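You operate a simulated robot arm through the tools that you are given. There is no shell and no other tool. Be economical: measure what you need, move in short steps, check, and stop when the job is done.

The job below is to be done with a simulated two-armed robot. You get a single attempt, and the scene is never put back.

Task
Put the black cup on the top of the island bench away on the top of the narrow bench. Pick up the blue ladle from the paper strip at the end of the belt with one hand, pass it to the other hand and put it on the lower shelf under the marble slab. Open the cabinet drawer, take the cotton pad from the paper strip at the end of the belt and put it in the inside of the cabinet drawer and shut the drawer again. Take the small green tray on the bench beside the bowl machine and put it away on the top of the island bench. Take the biscuit from the top of the low bench and leave it on the yellow mould. The order is free.

It is judged by the outcome, as a careful person would: the job done as asked, and still so three seconds after it is handed in. It fails if anything else is knocked over, pushed out of place, dropped, spilled or broken.

Robot
Two 7-joint arms with two-finger grippers on one trunk, on a base that drives. Base frame: it is fixed to the floor where the robot stands at the start and does not move with it; the origin is under the middle of the robot, x ahead of it, y to its left, z up; the surface under the hand at the start is at about z = 0.8. Lengths are in m, angles in rad, forces in N, time in s.
The left shoulder is at the start at [0.085, 0.216, 1.117], the right one opposite. With the tool pointing down near the work surface each hand reaches from about 0.32 to 0.84 m from the robot's upright axis, wherever it stands, measured 20 degrees to its own side. Places, roughly: biscuit (4x4x2 cm) [-0.4, 6.3, 0.6]; black cup (6x6x6 cm) [0.5, 0.1, 0.8]; blue ladle (13x8x28 cm) [1.4, 2, 1.1]; cabinet drawer [3.1, 1.5, 0.8]; cotton pad (6x6x2 cm) [1.4, 2.2, 1]; inside of the cabinet drawer [3.1, 1.5, 0.7]; lower shelf under the marble slab [5.8, 2.6, 0.2]; small green tray [-1, 1.25, 1]; top of the island bench [1, 0, 0.8]; top of the narrow bench [5.6, -2.3, 0.8]; yellow mould (11x6x3 cm) [-0.4, 6.4, 0.6]. Payload 3.18 kg a hand.
The tool frame of a hand sits at the grasp point between the pads (the TCP): z along the fingers, y along the line on which they close. The tips reach 0.03 m beyond it. The gripper opens to 0.144 m. The gripper's body begins 0.103 m behind the TCP.
Orientation is told as [roll, pitch, yaw] about the base's x, y, z axes, in that order, counted from this pose: with the fingers straight down and closing along the base's y, the tool's x points along the base's -x, its y along +y and its z along -z.

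Tools
- The arms move only by the tool drive_tool. It takes "left_deltas", "right_deltas" or both (then of equal length, played together; a hand with none holds still); each is text: rows parted by semicolons, each of 7 numbers parted by spaces: the shift along the tool's x, y, z in m, then the turn, a rotation vector about the tool's x, y, z in rad, then the closure, from 0 (fully open) to 1 (shut). In form: tx ty tz wx wy wz gripper; .... A call has 1 to 8 rows; each row shifts and turns the commanded pose from where the row before left it, along the tool's axes as they then stand. Each row takes 0.2 s and may step no farther than 0.05 m and 0.15 rad from the row before; otherwise, or with a gripper value out of range, the whole call is refused. A pose out of reach is approached as far as the arm can. The call stops where the force on the tool passes 40 N (or 10 N more than at its start, if that is more) or the arm is blocked; 0.2 s more then pass. The fingers move at their own pace and stop on an object; they squeeze with about 27 N. The grip force told is the motor's: it shows also when the fingers shut on nothing. Time passes only in rows, and 0.2 s behind the last, so rows that do not move let the fingers close. It gives the time, the measured TCP pose, the force on the tool (base axes), the opening and the grip force at its end, in the units of the frame above (readings bear some noise), with the torque about the TCP (base axes, N m) and any sound that the robot's microphone picked up, and new pictures: "views" is both (left out), scene, wrist or none (wrist: the cameras of the hands that moved).
- Cameras (640 x 400 px; columns grow to the right, rows downward): "scene" is now at [0.1771, 0.0003, 1.2914]; the picture's right is [0.02, -1.00, 0.00], its down [-0.69, -0.01, -0.72] and it looks along [0.72, 0.01, -0.70] (base axes); focal length 217 px, centre (320, 200). "left" rides on the left gripper at [0.076, -0.016, -0.143] in its tool frame; the picture's right is [0.21, 0.98, 0.00], its down [-0.84, 0.18, -0.51] and it looks along [-0.50, 0.11, 0.86] (tool axes); focal length 218 px, centre (320, 200). "right" rides on the right gripper at [0.076, 0.016, -0.143] in its tool frame; the picture's right is [-0.21, 0.98, 0.00], its down [-0.84, -0.18, -0.51] and it looks along [-0.50, -0.11, 0.86] (tool axes); focal length 218 px, centre (320, 200). There is no depth. A picture from a camera that has moved, and an enlarged one, comes with that camera's place and axes in the base frame and with its lens.
- lift_body(by): slides the trunk up (or, below 0, down) by that many m; the arms and the scene camera ride with it, the base frame stays. It gives what a move gives, with no picture.
- roll_base(legs): drives the robot by 1 to 6 legs, each [ahead, left, turn to the left] in m, m and rad, along the robot's own axes; the way and the turn of a leg run together, so that a leg with both is an arc; at most 1.5 m and 3.142 rad a leg. The arms and the cameras ride along, it lands a little off, and it stops where it bumps. It gives what a move gives, and a new picture of the scene camera.
- pan_tilt(pan, tilt): turns the head with the scene camera to pan (to the left, within 1.396 rad either way) and tilt (down, from -0.506 to 1.204), counted from straight ahead of the robot. It gives what a move gives, and a new picture of the scene camera.
- inspect(camera, box): a new picture of the part [left, top, right, bottom] of that camera's present view, enlarged. It takes no simulated time.
- sign_off(): hands the job in; it is judged then, once.

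Work in short steps. Places have to be worked out from the pictures, the camera data and where the tool is seen: move nearer, look again, correct. Check each grasp and each placing, and mend what went wrong. You have 196 turns and 260 pictures in all, those below and enlarged ones among them. Open the grippers and draw the arms clear of the work before you hand the job in, unless the task says otherwise; then end with one line.

The tools are called after "Call:" as name(argument=value, ...) on one line, values as JSON. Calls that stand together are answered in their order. drive_tool: Moves the arms, as the interface text tells. Its arguments: {"type":"object","properties":{"left_deltas":{"type":"string"},"right_deltas":{"type":"string"},"views":{"type":"string","enum":["both","scene","wrist","none"]}},"required":[]} The other tools are called the same way: lift_body (by) slides the trunk up or down; roll_base (legs) drives the base; pan_tilt (pan, tilt) turns the head that bears the scene camera; inspect (camera, box) takes an enlarged picture of a part of a camera's view; sign_off () hands the job in.

At the start:

```text
time: 0.0
left_tool_pos: [0.5138, 0.407, 1.0875]
left_ee_rot: [0.0, 0.001, 0.0]
left_contact_force: [-0.4, -0.2, 1.1]
left_torque: [0.0, 0.04, 0.02]
left_opening: 0.1438
left_grasp_force: 0.0
right_tool_pos: [0.4134, -0.0689, 1.0975]
right_ee_rot: [0.0, 0.0, 0.0]
right_contact_force: [-0.3, -0.3, 0.5]
right_torque: [-0.01, -0.01, 0.01]
right_opening: 0.144
right_grasp_force: 0.1
trunk travel left (down, up): [-0.2, 0.169]
robot x, y, heading: [0.0016, -0.002, -0.002]
head pan, tilt: [0.021, 0.768]
```

scene: 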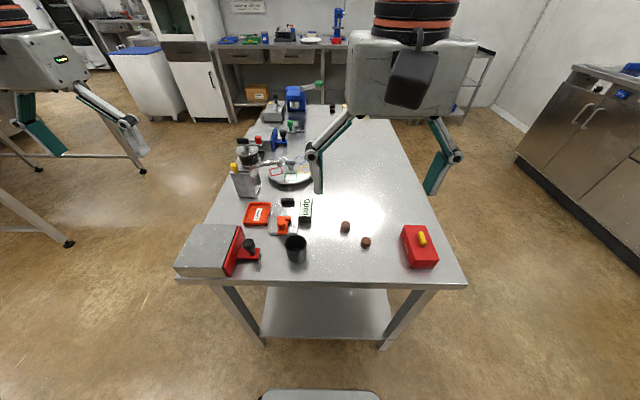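
right: 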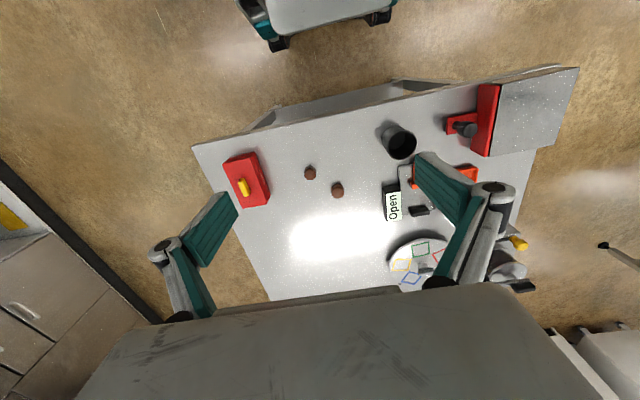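
left: 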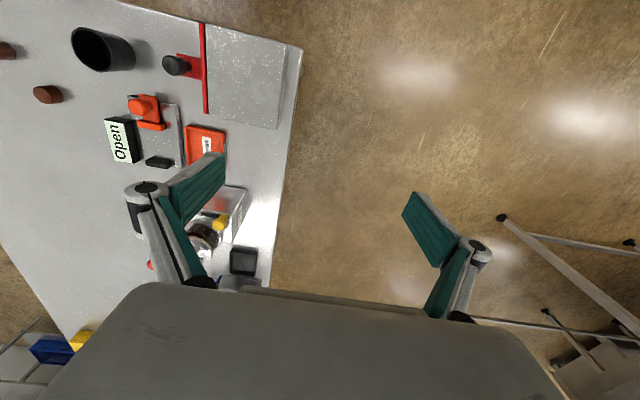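

The cup appears near (0.48, 0.06, 0.83). I'll look at it closely before reaching.

Call:
inspect(camera="scene", box=[220, 190, 380, 290])

Call:
inspect(camera="right", box=[320, 80, 520, 205])

```text
4.00 times, centred on (300, 240) of scene
camera zoom: at [0.1771, 0.0003, 1.2914], right [0.02, -1.0, 0.0], down [-0.69, -0.01, -0.72], along [0.72, 0.01, -0.7], focal length 867 px, centre (400, 40)
```

zoom: 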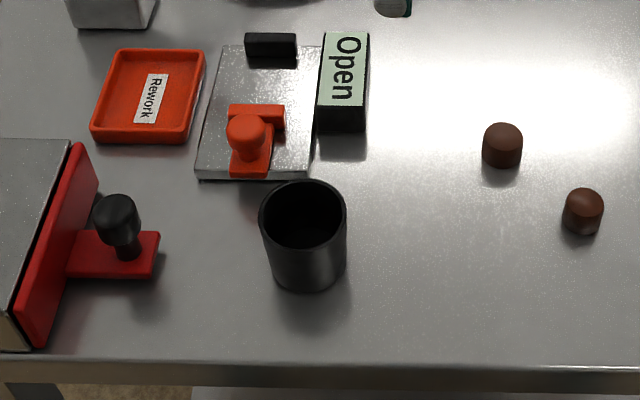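

```text
3.20 times, centred on (420, 142) of right
camera zoom: at [0.337, -0.0538, 1.241], right [0.21, 0.98, 0.0], down [0.84, -0.18, 0.51], along [0.5, -0.11, -0.86], focal length 698 px, centre (0, 384)
```

zoom: 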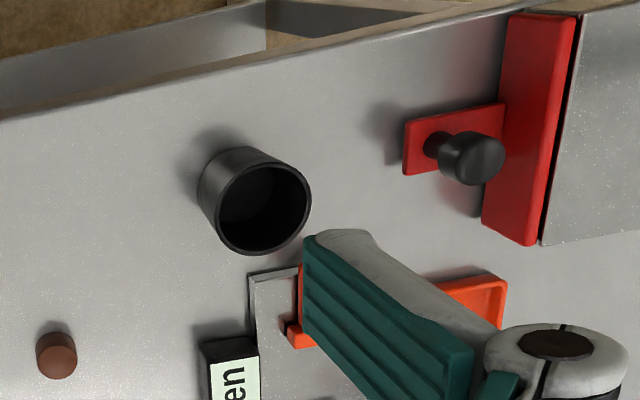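

The cup centre is at (0.475, 0.062) and its rim is near z=0.86. I'll move the right hand above it with the gripper partly closed.

Call:
drive_tool(right_deltas="-0.0207 0.0437 0 0 0 0 0.25;-0.0207 0.0437 0 0 0 0 0.25;-0.0207 0.0437 0 0 0 0 0.25;0 0 0.045 0 0 0 0.25;0 0 0.045 0 0 0 0.25;0 0 0.045 0 0 0 0.25;0 0 0.035 0 0 0 0.25", views="both")

```text
time: 1.6
left_tool_pos: [0.5126, 0.4085, 1.0872]
left_ee_rot: [-0.001, 0.001, 0.0]
left_contact_force: [0.6, 0.9, 0.1]
left_torque: [-0.03, -0.03, 0.0]
left_opening: 0.1441
left_grasp_force: 0.1
right_tool_pos: [0.4736, 0.061, 0.9286]
right_ee_rot: [0.001, -0.001, -0.002]
right_contact_force: [0.1, 0.9, 0.0]
right_torque: [-0.04, 0.02, 0.0]
right_opening: 0.1079
right_grasp_force: 0.0
trunk travel left (down, up): [-0.2, 0.169]
robot x, y, heading: [-0.0008, 0.0005, -0.003]
head pan, tilt: [0.021, 0.768]
camera scene: at [0.1775, 0.0006, 1.2913], right [0.02, -1.0, 0.0], down [-0.7, -0.01, -0.72], along [0.72, 0.01, -0.7], focal length 217 px, centre (320, 200)
camera right: at [0.3984, 0.0777, 1.0711], right [0.21, 0.98, 0.0], down [0.84, -0.18, 0.51], along [0.5, -0.11, -0.86], focal length 218 px, centre (320, 200)
```

scene: 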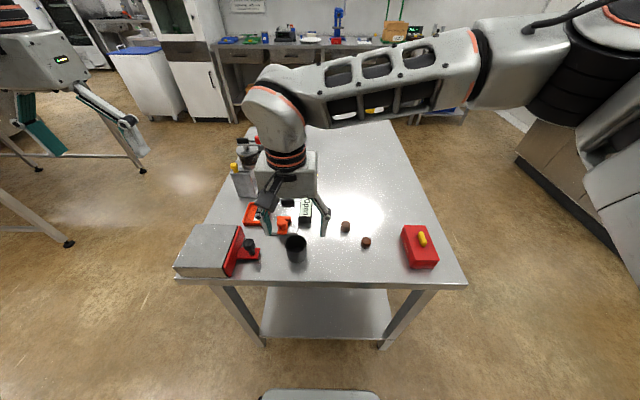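
right: 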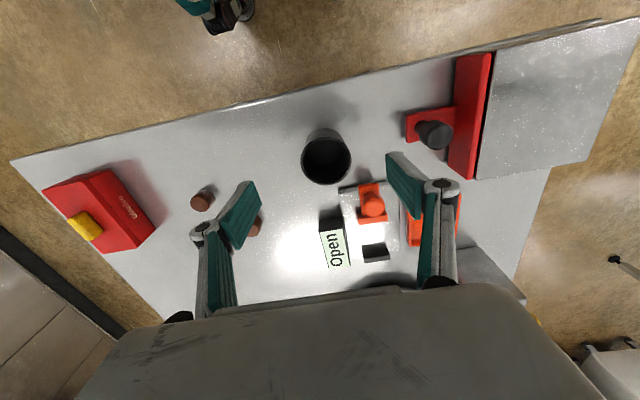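

It's aligned, so I'll descend and close on the cup.

Call:
drive_tool(right_deltas="0 0.003 0.045 0 0 0 0.25;0 0 0.042 0 0 0 0.25;0 0 0 0 0 0 1;0 0 0 0 0 0 1;0 0 0 0 0 0 1;0 0 -0.04 0 0 0 1;0 0 -0.04 0 0 0 1", views="both")

```text
time: 3.2
left_tool_pos: [0.5123, 0.4071, 1.088]
left_ee_rot: [0.001, -0.002, 0.0]
left_contact_force: [-0.2, 0.7, 0.2]
left_torque: [0.0, 0.01, -0.03]
left_opening: 0.1439
left_grasp_force: 0.1
right_tool_pos: [0.4732, 0.0653, 0.9199]
right_ee_rot: [0.001, 0.001, 0.0]
right_contact_force: [0.4, 0.0, -0.3]
right_torque: [-0.03, 0.02, 0.02]
right_opening: 0.0498
right_grasp_force: 26.9
trunk travel left (down, up): [-0.2, 0.169]
robot x, y, heading: [0.0008, -0.0005, 0.0]
head pan, tilt: [0.021, 0.768]
camera scene: at [0.1766, 0.0004, 1.2915], right [0.02, -1.0, 0.0], down [-0.69, -0.01, -0.72], along [0.72, 0.01, -0.69], focal length 217 px, centre (320, 200)
camera right: at [0.3977, 0.081, 1.064], right [0.21, 0.98, 0.0], down [0.84, -0.18, 0.51], along [0.5, -0.11, -0.86], focal length 218 px, centre (320, 200)
```

scene: 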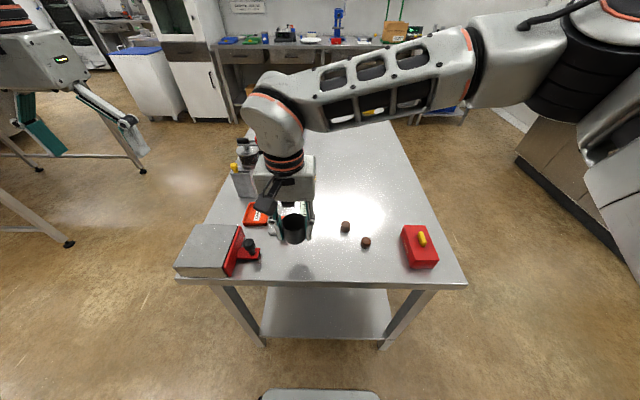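
right: 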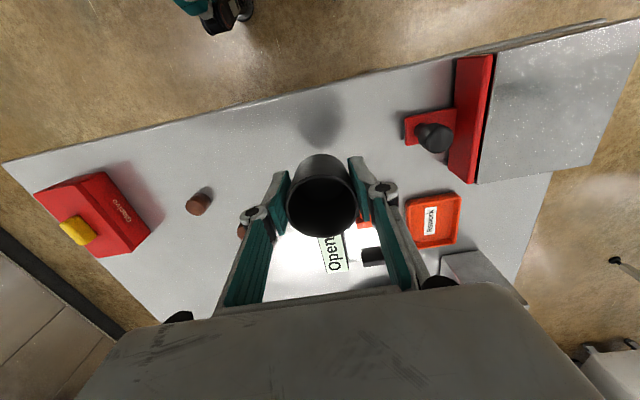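

The cup is held and lifted. I'll raise and tuck the hand, then look around for a route.

Call:
drive_tool(right_deltas="0 0 -0.045 0 0 0 1;0 0 -0.045 0 0 0 1;0 0 -0.045 0 0 0 1;0.03 -0.035 0 0 0 0 1;0.03 -0.035 0 0 0 0 1;0 -0.045 0 0 0 0 1;0 -0.045 0 0 0 0 1", left_deltas="0.03 0 0 0 0 0 0;0.03 0 0 0 0 0 0;0.03 0 0 0 0 0 0;0.01 0 0 0 0 0 0;0 0 0 0 0 0 0;0 0 0 0 0 0 0;0 0 0 0 0 0 0", views="none")

Call:
pan_tilt(pan=0, tilt=0.35)

Call:
pan_tilt(pan=-1.2, tilt=0.35)

Call:
pan_tilt(pan=1.2, tilt=0.35)

```text
time: 4.8
left_tool_pos: [0.4153, 0.4068, 1.0839]
left_ee_rot: [0.003, -0.002, 0.0]
left_contact_force: [0.5, 0.0, 0.8]
left_torque: [0.03, -0.02, 0.03]
left_opening: 0.1436
left_grasp_force: 0.0
left hand out of reach, approached as far as the arm can: row 4
right_tool_pos: [0.4153, -0.0964, 1.0559]
right_ee_rot: [0.001, -0.001, -0.002]
right_contact_force: [0.0, -0.7, -0.1]
right_torque: [0.02, -0.04, -0.01]
right_opening: 0.0494
right_grasp_force: 27.1
trunk travel left (down, up): [-0.2, 0.169]
robot x, y, heading: [0.0018, -0.0008, 0.002]
head pan, tilt: [0.021, 0.768]
```

```text
time: 5.7
left_tool_pos: [0.4172, 0.4071, 1.0827]
left_ee_rot: [0.001, -0.001, 0.002]
left_contact_force: [-0.2, -0.8, 0.2]
left_torque: [0.0, -0.03, -0.01]
left_opening: 0.1438
left_grasp_force: 0.1
right_tool_pos: [0.4155, -0.0956, 1.0554]
right_ee_rot: [-0.001, -0.001, -0.001]
right_contact_force: [-0.6, 0.5, -0.7]
right_torque: [0.03, -0.01, 0.0]
right_opening: 0.0486
right_grasp_force: 26.7
trunk travel left (down, up): [-0.2, 0.169]
robot x, y, heading: [-0.0035, -0.0033, 0.003]
head pan, tilt: [0.0, 0.351]
camera scene: at [0.1882, -0.0014, 1.3284], right [0.0, -1.0, 0.0], down [-0.34, 0.0, -0.94], along [0.94, 0.0, -0.34], focal length 217 px, centre (320, 200)
```

scene: 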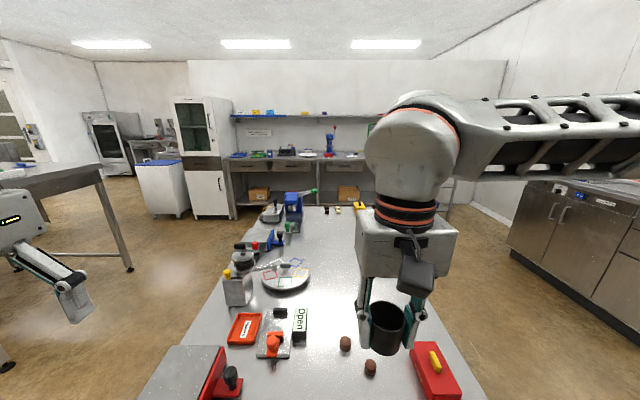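

```text
time: 7.1
left_tool_pos: [0.4163, 0.4076, 1.083]
left_ee_rot: [0.001, -0.002, -0.001]
left_contact_force: [-0.5, 0.9, 0.4]
left_torque: [0.0, 0.01, -0.01]
left_opening: 0.1442
left_grasp_force: 0.1
right_tool_pos: [0.4152, -0.0944, 1.0561]
right_ee_rot: [0.0, 0.001, 0.0]
right_contact_force: [0.5, 0.4, -0.2]
right_torque: [-0.03, -0.02, 0.01]
right_opening: 0.0483
right_grasp_force: 26.5
trunk travel left (down, up): [-0.2, 0.169]
robot x, y, heading: [0.0009, 0.0003, 0.002]
head pan, tilt: [-1.201, 0.351]
camera scene: at [0.1288, -0.0882, 1.3285], right [-0.93, -0.36, 0.0], down [-0.12, 0.32, -0.94], along [0.34, -0.88, -0.34], focal length 217 px, centre (320, 200)
```

scene: 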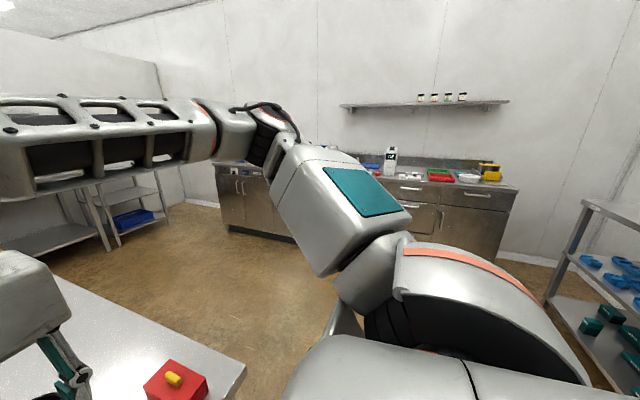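

```text
time: 9.3
left_tool_pos: [0.4158, 0.4077, 1.0824]
left_ee_rot: [-0.001, -0.004, 0.0]
left_contact_force: [-0.5, 0.7, -0.5]
left_torque: [-0.04, 0.01, -0.02]
left_opening: 0.1438
left_grasp_force: 0.0
right_tool_pos: [0.4155, -0.0946, 1.0566]
right_ee_rot: [0.0, 0.0, -0.001]
right_contact_force: [0.0, -0.6, -0.7]
right_torque: [0.0, 0.0, 0.01]
right_opening: 0.0481
right_grasp_force: 26.8
trunk travel left (down, up): [-0.2, 0.169]
robot x, y, heading: [0.0028, 0.0008, -0.008]
head pan, tilt: [1.201, 0.351]
camera scene: at [0.1288, 0.0854, 1.3285], right [0.93, -0.36, 0.0], down [-0.12, -0.32, -0.94], along [0.34, 0.88, -0.34], focal length 217 px, centre (320, 200)
```

scene: 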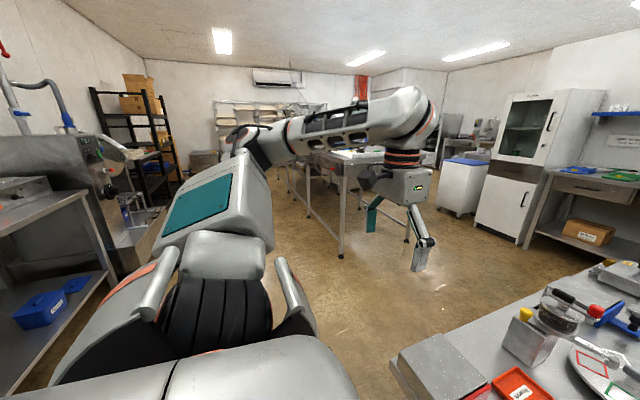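

I need to understand the far end of the room and the passages, so I'll look left-forward and right-forward.

Call:
pan_tilt(pan=0.6, tilt=0.2)

Call:
pan_tilt(pan=-0.65, tilt=0.25)

```text
time: 10.3
left_tool_pos: [0.4162, 0.4078, 1.0826]
left_ee_rot: [-0.002, -0.004, -0.001]
left_contact_force: [-0.4, 0.3, 0.2]
left_torque: [0.01, -0.04, -0.01]
left_opening: 0.1442
left_grasp_force: 0.0
right_tool_pos: [0.4155, -0.0954, 1.055]
right_ee_rot: [0.0, 0.0, 0.0]
right_contact_force: [0.1, 0.4, -0.5]
right_torque: [0.0, 0.02, -0.02]
right_opening: 0.0483
right_grasp_force: 27.2
trunk travel left (down, up): [-0.2, 0.169]
robot x, y, heading: [0.0, 0.0015, 0.002]
head pan, tilt: [0.6, 0.201]
camera scene: at [0.1719, 0.0513, 1.3425], right [0.57, -0.82, 0.0], down [-0.16, -0.11, -0.98], along [0.81, 0.55, -0.2], focal length 217 px, centre (320, 200)
```

scene: 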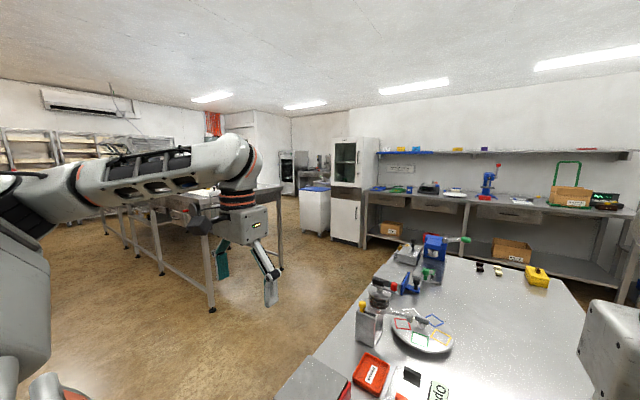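

```text
time: 11.7
left_tool_pos: [0.4158, 0.4069, 1.0829]
left_ee_rot: [0.0, -0.005, 0.0]
left_contact_force: [0.6, -0.4, -1.6]
left_torque: [0.03, 0.01, 0.0]
left_opening: 0.1439
left_grasp_force: 0.1
right_tool_pos: [0.416, -0.0945, 1.0555]
right_ee_rot: [-0.001, -0.001, 0.0]
right_contact_force: [-0.8, -0.8, 0.1]
right_torque: [0.03, -0.01, 0.0]
right_opening: 0.0478
right_grasp_force: 27.2
trunk travel left (down, up): [-0.2, 0.169]
robot x, y, heading: [0.0042, -0.0024, 0.003]
head pan, tilt: [-0.649, 0.25]
camera scene: at [0.1695, -0.0578, 1.338], right [-0.6, -0.8, 0.0], down [-0.2, 0.15, -0.97], along [0.77, -0.59, -0.25], focal length 217 px, centre (320, 200)
```

scene: 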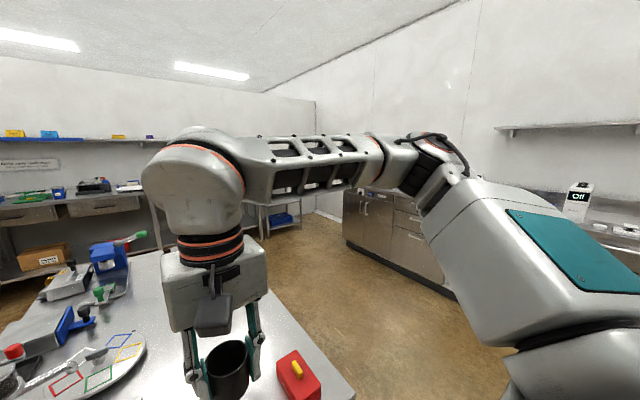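

The far room is reached around the left of the cabinet. I'll back off slightly, strafe left into the lane and then look.

Call:
roll_base(legs=[[-0.15, 0, 0], [0.0, 0.55, 0]])

Call:
pan_tilt(pan=0.9, tilt=0.5)

```text
time: 18.0
left_tool_pos: [0.2652, 0.9627, 1.0827]
left_ee_rot: [0.0, -0.005, 0.002]
left_contact_force: [-0.1, 0.2, -0.2]
left_torque: [-0.01, 0.03, 0.0]
left_opening: 0.144
left_grasp_force: 0.1
right_tool_pos: [0.2659, 0.4585, 1.0561]
right_ee_rot: [0.0, -0.001, 0.003]
right_contact_force: [0.3, 0.2, -0.7]
right_torque: [-0.01, 0.01, 0.02]
right_opening: 0.047
right_grasp_force: 26.9
trunk travel left (down, up): [-0.2, 0.169]
robot x, y, heading: [-0.1522, 0.5522, 0.005]
head pan, tilt: [-0.649, 0.25]
camera scene: at [0.0199, 0.4959, 1.338], right [-0.6, -0.8, 0.0], down [-0.2, 0.15, -0.97], along [0.77, -0.58, -0.25], focal length 217 px, centre (320, 200)
```

scene: 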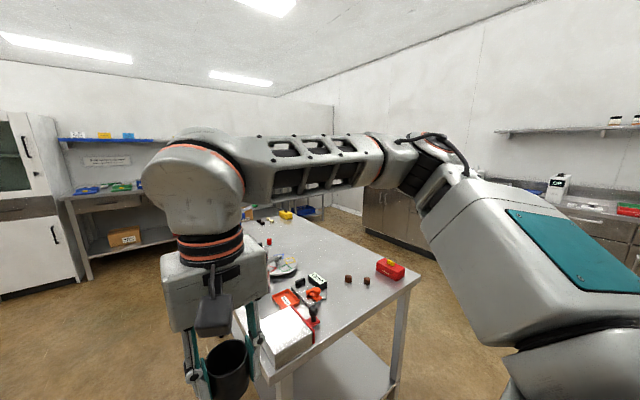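

```text
time: 19.7
left_tool_pos: [0.2657, 0.9611, 1.0823]
left_ee_rot: [0.0, -0.003, 0.003]
left_contact_force: [0.8, 0.4, 0.1]
left_torque: [-0.04, -0.01, -0.04]
left_opening: 0.1439
left_grasp_force: 0.1
right_tool_pos: [0.2654, 0.4596, 1.0556]
right_ee_rot: [0.001, 0.002, 0.002]
right_contact_force: [-0.4, -0.5, -0.6]
right_torque: [0.02, 0.04, 0.02]
right_opening: 0.047
right_grasp_force: 26.8
trunk travel left (down, up): [-0.2, 0.169]
robot x, y, heading: [-0.1535, 0.5535, -0.002]
head pan, tilt: [0.901, 0.499]
camera scene: at [0.0018, 0.6234, 1.3148], right [0.78, -0.62, 0.0], down [-0.3, -0.38, -0.88], along [0.54, 0.69, -0.48], focal length 217 px, centre (320, 200)
```

scene: 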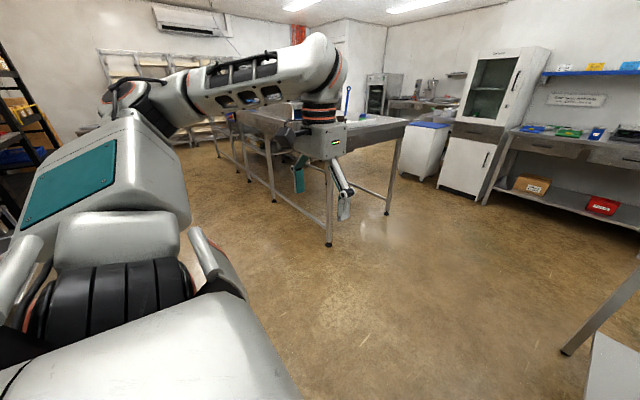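

Table legs are at (1.03, 1.81) and (1.89, 1.79), and the cabinet front is near x=2.93. I'll drive down the lane between the island and the belt table to about (2.1, 1.0).

Call:
roll_base(legs=[[0, 0.47, 0], [1.2, 0, 0], [1.0, 0, 0]])

Call:
pan_tilt(pan=0.7, tilt=0.5)

```text
time: 34.9
left_tool_pos: [2.4703, 1.4544, 1.0832]
left_ee_rot: [0.002, -0.002, 0.006]
left_contact_force: [-0.6, 0.2, -0.3]
left_torque: [0.02, 0.0, 0.03]
left_opening: 0.144
left_grasp_force: 0.1
right_tool_pos: [2.4716, 0.9507, 1.056]
right_ee_rot: [-0.001, 0.002, 0.006]
right_contact_force: [0.0, -0.4, -0.9]
right_torque: [-0.01, 0.06, 0.0]
right_opening: 0.0466
right_grasp_force: 26.6
trunk travel left (down, up): [-0.2, 0.169]
robot x, y, heading: [2.0573, 1.0439, 0.007]
head pan, tilt: [0.901, 0.499]
camera scene: at [2.2069, 1.1139, 1.3148], right [0.79, -0.62, 0.0], down [-0.3, -0.38, -0.88], along [0.54, 0.69, -0.48], focal length 217 px, centre (320, 200)
```

scene: 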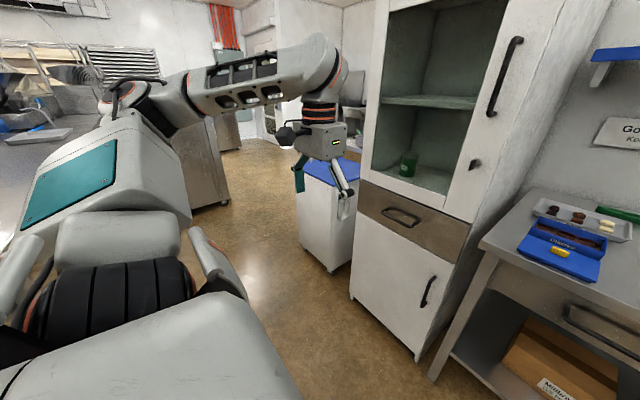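

```text
time: 35.6
left_tool_pos: [2.4707, 1.4527, 1.083]
left_ee_rot: [0.002, -0.002, 0.005]
left_contact_force: [-0.6, -0.3, 0.1]
left_torque: [-0.01, 0.01, -0.03]
left_opening: 0.144
left_grasp_force: 0.0
right_tool_pos: [2.4709, 0.9503, 1.0574]
right_ee_rot: [-0.001, 0.0, 0.005]
right_contact_force: [-0.4, 0.0, 0.2]
right_torque: [-0.05, 0.0, 0.01]
right_opening: 0.0466
right_grasp_force: 27.1
trunk travel left (down, up): [-0.2, 0.169]
robot x, y, heading: [2.0576, 1.0443, 0.001]
head pan, tilt: [0.7, 0.499]
camera scene: at [2.2198, 1.1013, 1.3148], right [0.65, -0.76, 0.0], down [-0.36, -0.31, -0.88], along [0.67, 0.57, -0.48], focal length 217 px, centre (320, 200)
```

scene: 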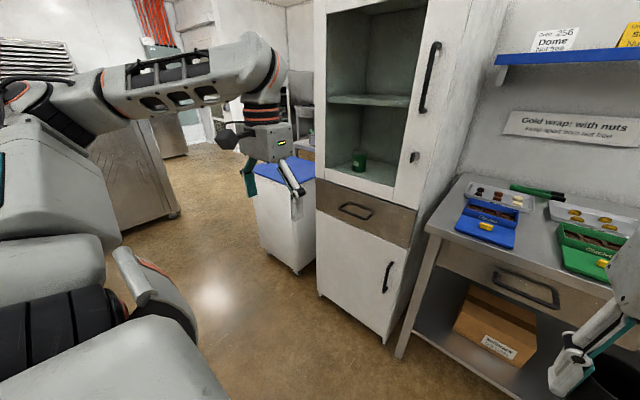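

The lane between table and cabinet is about 1.05 m wide. I'll turn about 0.5 rad left and move diagonally through it.

Call:
roll_base(legs=[[0, 0, 0.5], [0.715, 0.704, 0]])

```text
time: 43.6
left_tool_pos: [2.52, 2.5621, 1.0817]
left_ee_rot: [0.0, -0.003, 0.499]
left_contact_force: [-0.5, 0.1, 0.0]
left_torque: [-0.02, -0.04, -0.01]
left_opening: 0.1438
left_grasp_force: 0.0
right_tool_pos: [2.7593, 2.1209, 1.0543]
right_ee_rot: [0.0, 0.0, 0.499]
right_contact_force: [0.7, -0.2, -0.1]
right_torque: [-0.03, -0.02, -0.01]
right_opening: 0.0466
right_grasp_force: 27.3
trunk travel left (down, up): [-0.2, 0.169]
robot x, y, heading: [2.3511, 2.0029, 0.497]
head pan, tilt: [0.7, 0.499]
camera scene: at [2.4661, 2.1347, 1.3148], right [0.93, -0.36, 0.0], down [-0.17, -0.45, -0.88], along [0.32, 0.82, -0.48], focal length 217 px, centre (320, 200)
```

scene: 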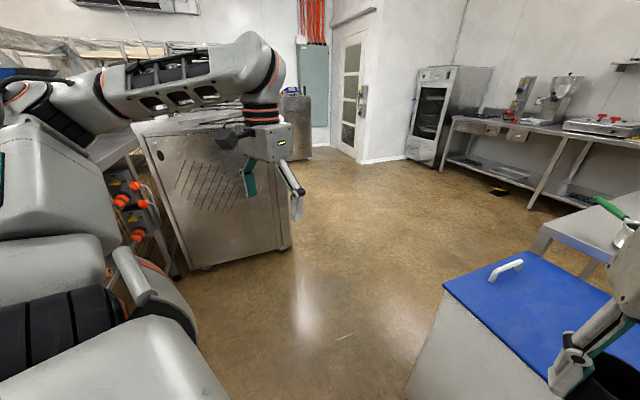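

The passage is visible. I'll move to about (2.6, 2.85) and look ahead into the far area.

Call:
roll_base(legs=[[0.526, 0.626, 0], [0, 0, -0.5]])

Call:
pan_tilt(pan=0.1, tilt=0.4)

Call:
pan_tilt(pan=-0.7, tilt=0.45)

```text
time: 51.0
left_tool_pos: [2.9297, 3.2262, 1.0837]
left_ee_rot: [0.001, -0.004, 0.004]
left_contact_force: [0.5, -0.1, -0.3]
left_torque: [0.0, -0.04, 0.0]
left_opening: 0.1438
left_grasp_force: 0.0
right_tool_pos: [2.9317, 2.7227, 1.0561]
right_ee_rot: [-0.001, -0.001, 0.005]
right_contact_force: [-0.1, -1.1, -0.3]
right_torque: [0.0, 0.02, 0.01]
right_opening: 0.0467
right_grasp_force: 27.4
trunk travel left (down, up): [-0.2, 0.169]
robot x, y, heading: [2.5148, 2.8172, 0.006]
head pan, tilt: [0.7, 0.499]
camera scene: at [2.6799, 2.8747, 1.3148], right [0.65, -0.76, 0.0], down [-0.36, -0.31, -0.88], along [0.67, 0.57, -0.48], focal length 217 px, centre (320, 200)
```

scene: 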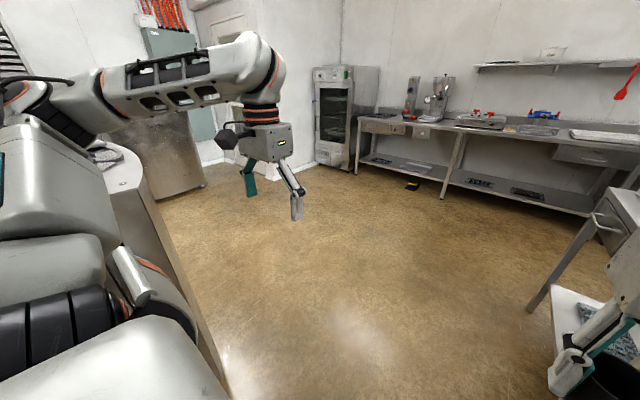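

```text
time: 52.0
left_tool_pos: [2.9307, 3.2251, 1.0833]
left_ee_rot: [0.001, -0.004, 0.005]
left_contact_force: [0.5, -0.7, 0.1]
left_torque: [0.0, -0.04, 0.01]
left_opening: 0.144
left_grasp_force: 0.1
right_tool_pos: [2.9304, 2.7232, 1.0557]
right_ee_rot: [0.0, -0.001, 0.005]
right_contact_force: [-0.3, -1.2, -0.4]
right_torque: [-0.03, 0.0, 0.01]
right_opening: 0.0467
right_grasp_force: 26.6
trunk travel left (down, up): [-0.2, 0.169]
robot x, y, heading: [2.5144, 2.8168, 0.004]
head pan, tilt: [0.099, 0.4]
camera scene: at [2.7026, 2.8259, 1.324], right [0.1, -0.99, 0.0], down [-0.39, -0.04, -0.92], along [0.92, 0.1, -0.39], focal length 217 px, centre (320, 200)
```

scene: 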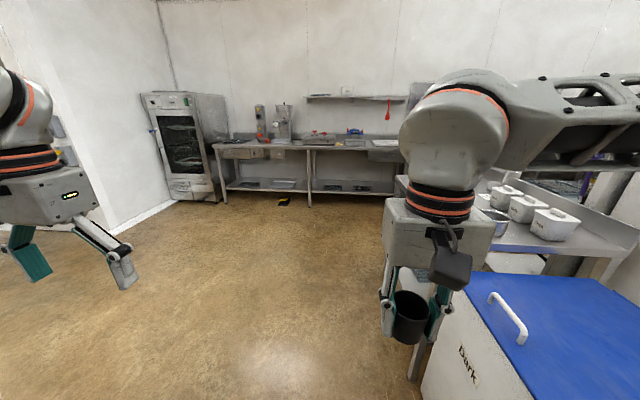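

```text
time: 53.1
left_tool_pos: [2.931, 3.2256, 1.0829]
left_ee_rot: [0.002, -0.005, 0.003]
left_contact_force: [-0.5, -0.2, 0.3]
left_torque: [0.02, 0.01, 0.0]
left_opening: 0.1438
left_grasp_force: 0.1
right_tool_pos: [2.9305, 2.7244, 1.0562]
right_ee_rot: [-0.001, 0.0, 0.004]
right_contact_force: [0.2, -0.6, 0.2]
right_torque: [-0.03, 0.02, 0.0]
right_opening: 0.0466
right_grasp_force: 27.0
trunk travel left (down, up): [-0.2, 0.169]
robot x, y, heading: [2.5176, 2.82, 0.005]
head pan, tilt: [-0.7, 0.45]
camera scene: at [2.6811, 2.7574, 1.3193], right [-0.64, -0.77, 0.0], down [-0.33, 0.28, -0.9], along [0.69, -0.58, -0.44], focal length 217 px, centre (320, 200)
```

scene: 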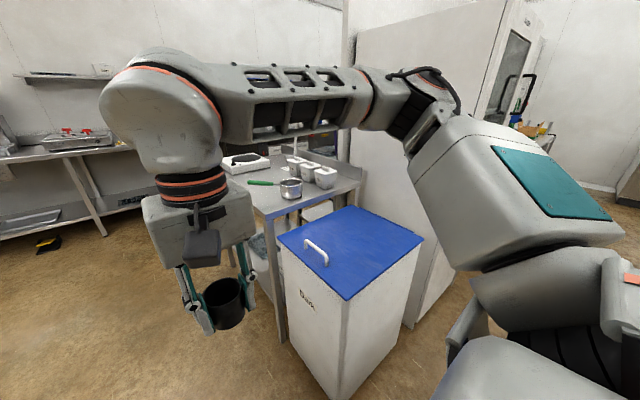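

The far area is open and the far bench front is near x=5.5. I'll drive ahead, drift left to clear the pot table, and then look right.

Call:
roll_base(legs=[[0.5, 0.03, 0], [1.5, 0.3, 0]])

Call:
pan_tilt(pan=-1.2, tilt=0.4)

```text
refused: leg 2 is longer than a leg can be; nothing moved
```

```text
time: 54.1
left_tool_pos: [2.9299, 3.2262, 1.0826]
left_ee_rot: [0.001, -0.004, 0.004]
left_contact_force: [-0.3, -1.1, 0.5]
left_torque: [-0.01, -0.01, 0.02]
left_opening: 0.1441
left_grasp_force: 0.0
right_tool_pos: [2.9323, 2.7232, 1.0558]
right_ee_rot: [-0.002, 0.002, 0.003]
right_contact_force: [-0.5, -0.3, -1.9]
right_torque: [0.0, 0.0, -0.02]
right_opening: 0.0467
right_grasp_force: 27.0
trunk travel left (down, up): [-0.2, 0.169]
robot x, y, heading: [2.5129, 2.8171, 0.01]
head pan, tilt: [-1.201, 0.4]
camera scene: at [2.6444, 2.73, 1.324], right [-0.93, -0.37, 0.0], down [-0.14, 0.36, -0.92], along [0.34, -0.86, -0.39], focal length 217 px, centre (320, 200)
```

scene: 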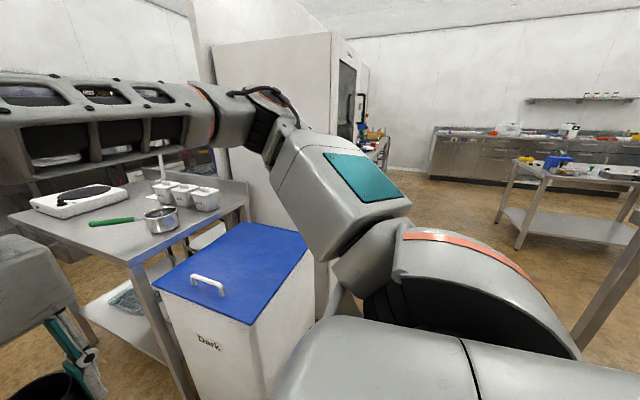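

The leg was slightly too long, so I'll retry with shorter legs.

Call:
roll_base(legs=[[0.5, 0.03, 0], [1.4, 0.3, 0]])

```text
time: 63.7
left_tool_pos: [4.8283, 3.5636, 1.083]
left_ee_rot: [0.002, -0.003, -0.002]
left_contact_force: [-0.5, 0.0, -0.1]
left_torque: [0.0, -0.03, 0.0]
left_opening: 0.1439
left_grasp_force: 0.1
right_tool_pos: [4.8272, 3.0624, 1.0558]
right_ee_rot: [0.001, 0.0, 0.0]
right_contact_force: [-0.2, -0.7, 0.0]
right_torque: [0.01, 0.04, -0.01]
right_opening: 0.0468
right_grasp_force: 26.9
trunk travel left (down, up): [-0.2, 0.169]
robot x, y, heading: [4.4148, 3.1548, -0.002]
head pan, tilt: [-1.201, 0.4]
camera scene: at [4.5404, 3.0692, 1.324], right [-0.93, -0.36, 0.0], down [-0.14, 0.36, -0.92], along [0.33, -0.86, -0.39], focal length 217 px, centre (320, 200)
```

scene: 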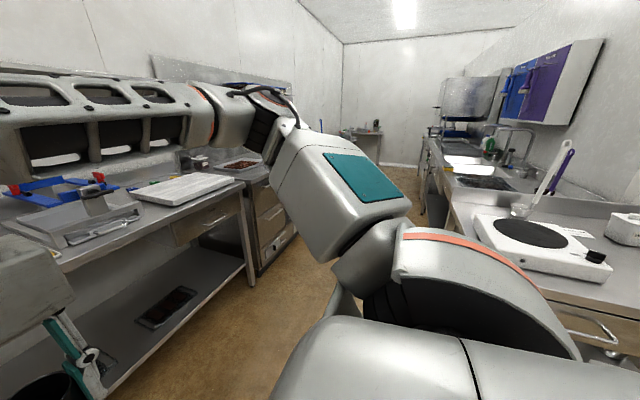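

The corridor toward the narrow bench runs along −y, roughly x 4.2 to 5.55. I'll turn right, centre in it and advance.

Call:
roll_base(legs=[[0, 0, -1.571], [0, 0.45, 0], [1.3, 0, 0]])

Call:
pan_tilt(pan=0.15, tilt=0.35)

```text
time: 78.1
left_tool_pos: [5.2667, 1.4474, 1.0832]
left_ee_rot: [0.001, -0.004, -1.571]
left_contact_force: [-0.5, -0.4, -0.7]
left_torque: [-0.01, -0.02, 0.0]
left_opening: 0.1443
left_grasp_force: 0.1
right_tool_pos: [4.7643, 1.4463, 1.0554]
right_ee_rot: [0.0, 0.0, -1.569]
right_contact_force: [-0.7, -0.3, -0.8]
right_torque: [0.03, 0.01, 0.01]
right_opening: 0.0468
right_grasp_force: 27.1
trunk travel left (down, up): [-0.2, 0.169]
robot x, y, heading: [4.8582, 1.8613, -1.567]
head pan, tilt: [-1.201, 0.4]
camera scene: at [4.7716, 1.7311, 1.324], right [-0.36, 0.93, 0.0], down [0.36, 0.14, -0.92], along [-0.86, -0.34, -0.39], focal length 217 px, centre (320, 200)
```

scene: 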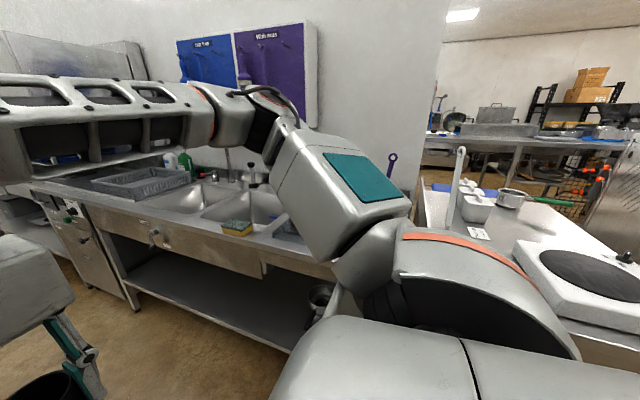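

```text
time: 79.6
left_tool_pos: [5.267, 1.4473, 1.0829]
left_ee_rot: [0.003, -0.003, -1.567]
left_contact_force: [0.0, 0.6, -0.1]
left_torque: [-0.04, 0.05, -0.02]
left_opening: 0.1439
left_grasp_force: 0.0
right_tool_pos: [4.7643, 1.4467, 1.0568]
right_ee_rot: [0.0, 0.001, -1.569]
right_contact_force: [0.1, 0.8, -0.9]
right_torque: [-0.02, 0.01, 0.0]
right_opening: 0.0466
right_grasp_force: 26.5
trunk travel left (down, up): [-0.2, 0.169]
robot x, y, heading: [4.858, 1.8613, -1.568]
head pan, tilt: [0.15, 0.351]
camera scene: at [4.872, 1.673, 1.3285], right [-0.99, -0.15, 0.0], down [-0.05, 0.34, -0.94], along [0.14, -0.93, -0.34], focal length 217 px, centre (320, 200)
```

scene: 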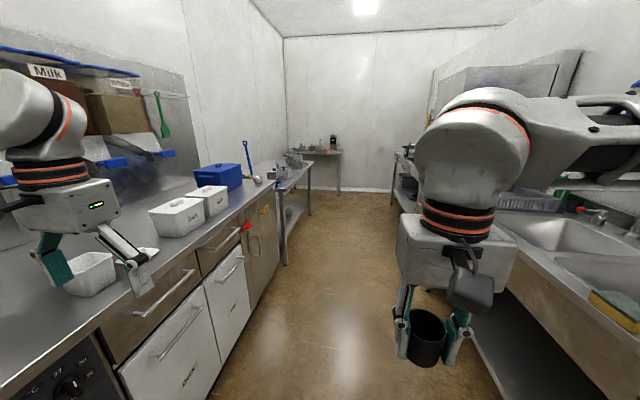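

The corridor is clear. I'll raise the trunk for clearance over the counters, then go down the corridor toward the narrow bench.

Call:
lift_body(by=0.15)

Call:
roll_base(legs=[[1.45, -0.05, 0], [1.3, 0, 0]])

Call:
pan_tilt(pan=0.4, tilt=0.45)

```text
time: 81.4
left_tool_pos: [5.2665, 1.4458, 1.2331]
left_ee_rot: [0.001, -0.004, -1.569]
left_contact_force: [0.0, -0.1, 0.7]
left_torque: [0.0, 0.03, 0.02]
left_opening: 0.1438
left_grasp_force: 0.1
right_tool_pos: [4.7641, 1.447, 1.2044]
right_ee_rot: [0.0, 0.0, -1.57]
right_contact_force: [-0.4, -0.4, -0.8]
right_torque: [-0.02, -0.01, 0.02]
right_opening: 0.0465
right_grasp_force: 26.9
trunk travel left (down, up): [-0.35, 0.019]
robot x, y, heading: [4.8576, 1.8627, -1.578]
head pan, tilt: [0.15, 0.351]
```

```text
time: 94.7
left_tool_pos: [5.2577, -1.2962, 1.2321]
left_ee_rot: [0.003, -0.002, -1.552]
left_contact_force: [-0.4, -0.3, -0.1]
left_torque: [0.03, 0.01, -0.03]
left_opening: 0.144
left_grasp_force: 0.1
right_tool_pos: [4.757, -1.305, 1.206]
right_ee_rot: [-0.001, 0.002, -1.551]
right_contact_force: [0.0, 0.6, -0.6]
right_torque: [0.03, 0.01, 0.0]
right_opening: 0.0469
right_grasp_force: 27.2
trunk travel left (down, up): [-0.35, 0.019]
robot x, y, heading: [4.8406, -0.8892, -1.555]
head pan, tilt: [0.15, 0.351]
camera scene: at [4.8591, -1.0213, 1.4823], right [-0.99, -0.17, 0.0], down [-0.06, 0.34, -0.94], along [0.16, -0.93, -0.34], focal length 217 px, centre (320, 200)
```

scene: 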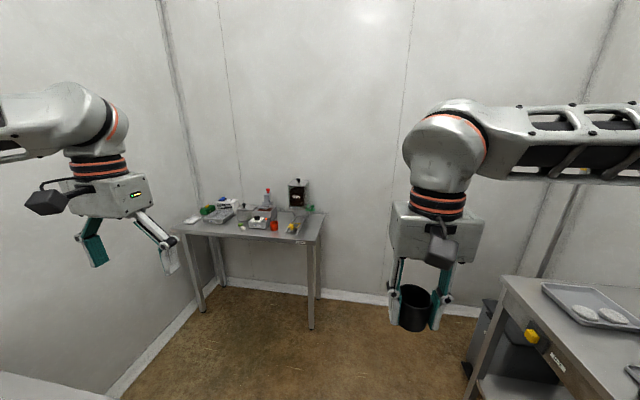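

```text
time: 95.5
left_tool_pos: [5.2583, -1.2967, 1.2332]
left_ee_rot: [0.002, -0.003, -1.552]
left_contact_force: [0.1, -0.7, -0.3]
left_torque: [-0.03, -0.03, 0.02]
left_opening: 0.144
left_grasp_force: 0.0
right_tool_pos: [4.7557, -1.3044, 1.2061]
right_ee_rot: [-0.001, 0.0, -1.553]
right_contact_force: [-0.3, -0.3, -0.9]
right_torque: [0.0, -0.06, -0.03]
right_opening: 0.0464
right_grasp_force: 27.0
trunk travel left (down, up): [-0.35, 0.019]
robot x, y, heading: [4.8447, -0.8899, -1.555]
head pan, tilt: [0.4, 0.45]
camera scene: at [4.8807, -1.0132, 1.4731], right [-0.91, -0.41, 0.0], down [-0.18, 0.4, -0.9], along [0.37, -0.82, -0.43], focal length 217 px, centre (320, 200)
```

scene: 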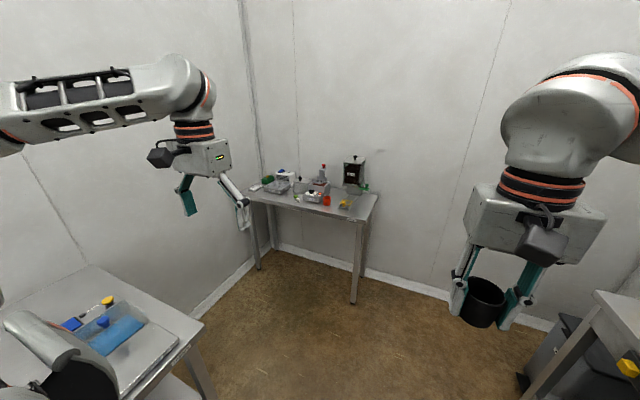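

I'll zoom in on the narrow bench to find a free spot.

Call:
inspect(camera="scene", box=[240, 140, 390, 234])

```text
4.26 times, centred on (315, 187) of scene
camera zoom: at [4.8807, -1.0132, 1.4731], right [-0.91, -0.41, 0.0], down [-0.18, 0.4, -0.9], along [0.37, -0.82, -0.43], focal length 922 px, centre (341, 255)
```

zoom: 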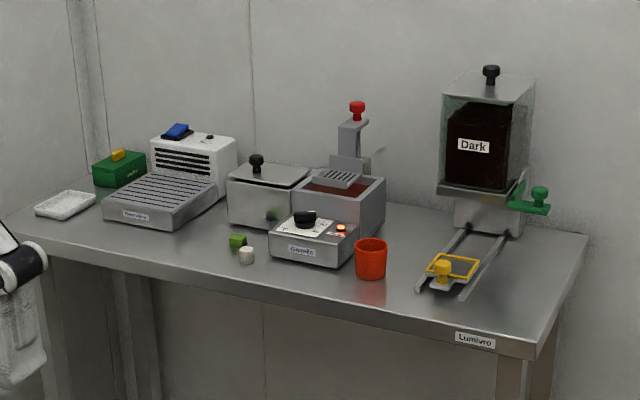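

A free spot lies at about (5.75, −2.2), at the front of the bench left of the small cubes. I'll position the base at about (5.37, −1.65), heading −0.82.

Call:
roll_base(legs=[[0.76, 0, 0], [0, 0, 0.735], [0.36, 0.385, 0]])

Call:
pan_tilt(pan=0.0, tilt=0.8)

```text
time: 105.0
left_tool_pos: [5.9636, -1.6794, 1.2325]
left_ee_rot: [0.001, -0.005, -0.834]
left_contact_force: [-0.1, 0.0, 0.2]
left_torque: [-0.01, 0.05, 0.03]
left_opening: 0.1439
left_grasp_force: 0.0
right_tool_pos: [5.5925, -2.0177, 1.2064]
right_ee_rot: [0.0, 0.0, -0.832]
right_contact_force: [0.3, 1.1, 0.3]
right_torque: [0.0, 0.02, 0.02]
right_opening: 0.0465
right_grasp_force: 26.8
trunk travel left (down, up): [-0.35, 0.019]
robot x, y, heading: [5.3818, -1.645, -0.83]
head pan, tilt: [0.4, 0.45]
camera scene: at [5.4923, -1.7159, 1.473], right [-0.42, -0.91, 0.0], down [-0.4, 0.18, -0.9], along [0.82, -0.38, -0.44], focal length 217 px, centre (320, 200)
```

scene: 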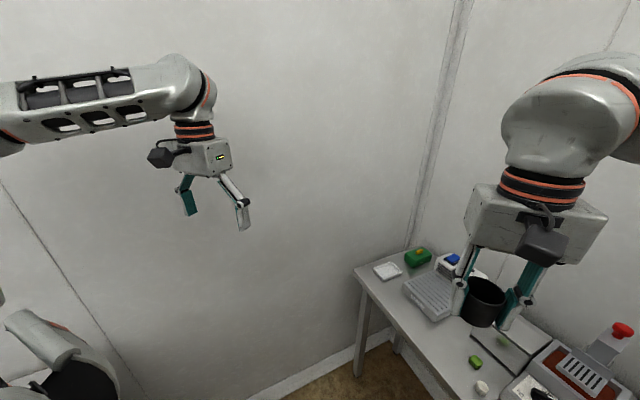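

```text
time: 105.9
left_tool_pos: [5.9628, -1.6799, 1.2339]
left_ee_rot: [0.003, -0.004, -0.832]
left_contact_force: [0.2, 0.7, -0.2]
left_torque: [-0.02, 0.02, 0.02]
left_opening: 0.144
left_grasp_force: 0.1
right_tool_pos: [5.5924, -2.0166, 1.2059]
right_ee_rot: [0.001, 0.0, -0.833]
right_contact_force: [0.9, 0.9, -0.6]
right_torque: [-0.02, -0.01, 0.03]
right_opening: 0.0464
right_grasp_force: 26.7
trunk travel left (down, up): [-0.35, 0.019]
robot x, y, heading: [5.3804, -1.6439, -0.833]
head pan, tilt: [0.0, 0.799]
camera scene: at [5.4629, -1.737, 1.4427], right [-0.74, -0.67, 0.0], down [-0.48, 0.53, -0.7], along [0.47, -0.52, -0.72], focal length 217 px, centre (320, 200)
```

scene: 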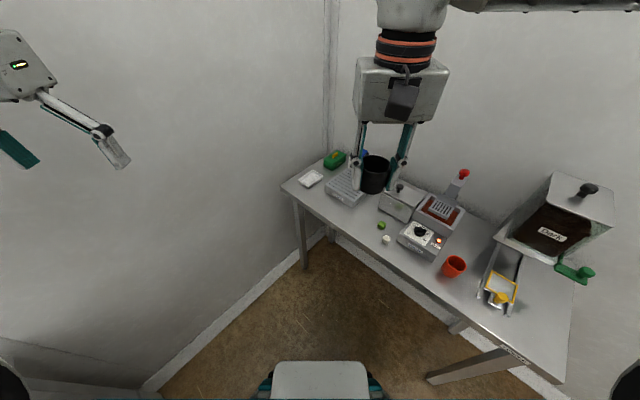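

Call:
inspect(camera="scene", box=[280, 130, 440, 260])

```text
3.08 times, centred on (360, 195) of scene
camera zoom: at [5.4629, -1.737, 1.4427], right [-0.74, -0.67, 0.0], down [-0.48, 0.53, -0.7], along [0.47, -0.52, -0.72], focal length 667 px, centre (197, 215)
```

zoom: 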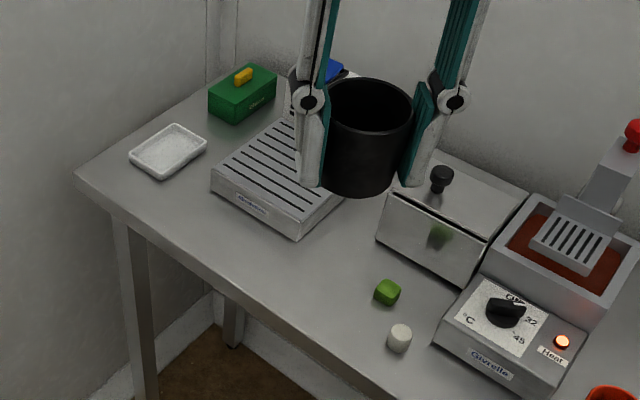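

The free spot is (5.72, −2.21). I'll move the hand over it and come partway down.

Call:
drive_tool(right_deltas="-0.0458 -0.007 0 0 0 0 1;-0.0458 -0.007 0 0 0 0 1;-0.0458 -0.007 0 0 0 0 1;-0.0458 -0.007 0 0 0 0 1;-0.0458 -0.007 0.01 0 0 0 1;0 0 0.05 0 0 0 1;0 0 0.05 0 0 0 1;0 0 0.05 0 0 0 1", views="both")

```text
time: 107.7
left_tool_pos: [5.9633, -1.6802, 1.2325]
left_ee_rot: [0.001, -0.002, -0.833]
left_contact_force: [0.2, -0.2, 0.4]
left_torque: [0.03, 0.01, 0.02]
left_opening: 0.144
left_grasp_force: 0.0
right_tool_pos: [5.7124, -2.2009, 1.0488]
right_ee_rot: [0.001, -0.001, -0.833]
right_contact_force: [1.2, 0.7, -0.3]
right_torque: [-0.01, -0.02, 0.0]
right_opening: 0.0465
right_grasp_force: 26.7
right hand out of reach, approached as far as the arm can: row 5
trunk travel left (down, up): [-0.35, 0.019]
robot x, y, heading: [5.3865, -1.6465, -0.835]
head pan, tilt: [0.0, 0.799]
camera scene: at [5.4629, -1.7379, 1.4426], right [-0.74, -0.67, 0.0], down [-0.48, 0.53, -0.7], along [0.47, -0.51, -0.72], focal length 217 px, centre (320, 200)
camera right: at [5.6745, -2.1335, 1.1925], right [0.86, 0.5, 0.0], down [0.43, -0.74, 0.51], along [0.26, -0.44, -0.86], focal length 218 px, centre (320, 200)
```

scene: 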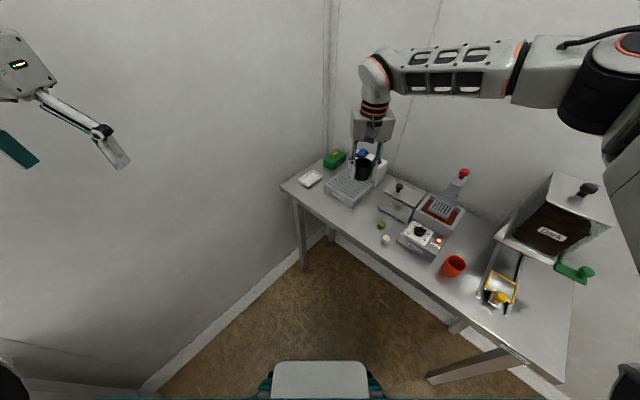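
right: 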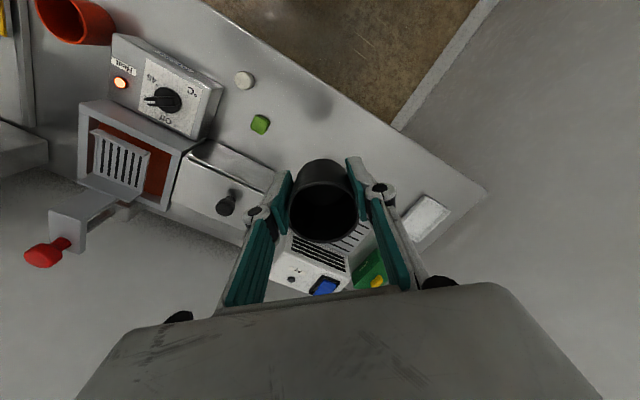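

Position is right; I'll descend to about 4 cm above placement and check.

Call:
drive_tool(right_deltas="-0.004 0 0.05 0 0 0 1;-0.004 0 0.05 0 0 0 1;0 0 0.05 0 0 0 1", views="both")

Call:
inspect(camera="scene", box=[280, 130, 440, 260])

```text
refused: row 1 steps farther than a row can; nothing moved
```

```text
3.08 times, centred on (360, 195) of scene
camera zoom: at [5.4629, -1.7379, 1.4426], right [-0.74, -0.67, 0.0], down [-0.48, 0.53, -0.7], along [0.47, -0.51, -0.72], focal length 667 px, centre (197, 215)
```

zoom: 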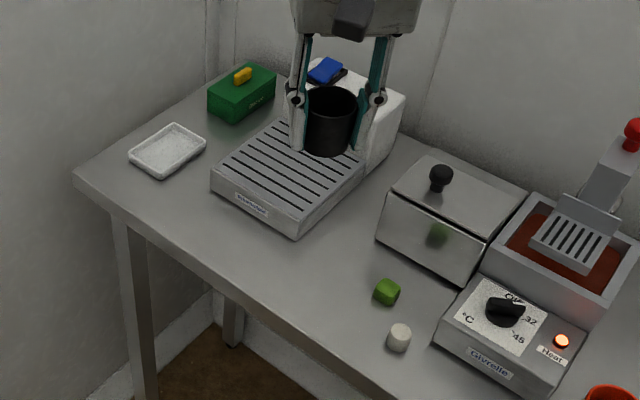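

The step was too long, so I'll descend in smaller steps.

Call:
drive_tool(right_deltas="-0.004 0 0.045 0 0 0 1;-0.004 0 0.045 0 0 0 1;0 0 0.048 0 0 0 1;0 0 0.015 0 0 0 1", views="wrist")

Call:
inspect(camera="scene", box=[280, 130, 440, 260])

```text
time: 108.7
left_tool_pos: [5.9642, -1.6798, 1.2325]
left_ee_rot: [0.001, -0.004, -0.833]
left_contact_force: [0.0, -0.5, -1.3]
left_torque: [-0.02, -0.01, 0.01]
left_opening: 0.1439
left_grasp_force: 0.1
right_tool_pos: [5.7189, -2.2065, 0.8958]
right_ee_rot: [0.0, 0.0, -0.834]
right_contact_force: [-0.9, 0.2, 0.0]
right_torque: [-0.02, -0.03, -0.01]
right_opening: 0.0465
right_grasp_force: 27.0
trunk travel left (down, up): [-0.35, 0.019]
robot x, y, heading: [5.3809, -1.6466, -0.828]
head pan, tilt: [0.0, 0.799]
camera right: at [5.6798, -2.1395, 1.0402], right [0.86, 0.5, 0.0], down [0.43, -0.74, 0.51], along [0.26, -0.44, -0.86], focal length 218 px, centre (320, 200)
```

right: 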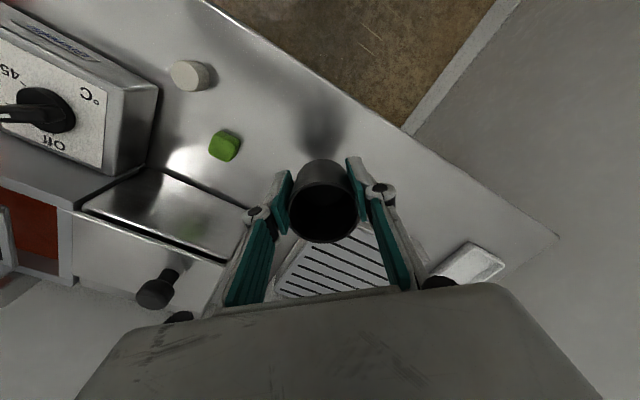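

```text
3.08 times, centred on (360, 195) of scene
camera zoom: at [5.4627, -1.7367, 1.4427], right [-0.74, -0.67, 0.0], down [-0.48, 0.53, -0.7], along [0.47, -0.52, -0.72], focal length 667 px, centre (197, 215)
```

zoom: 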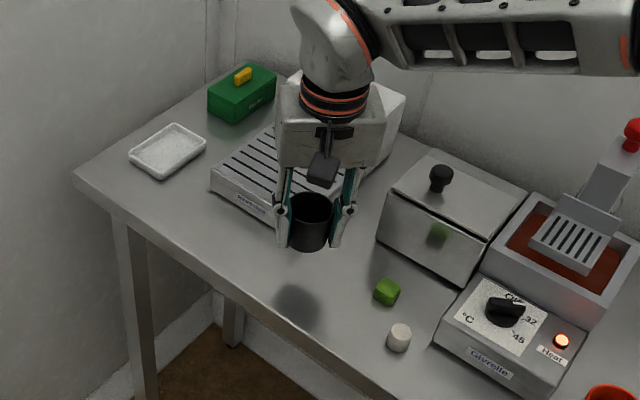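

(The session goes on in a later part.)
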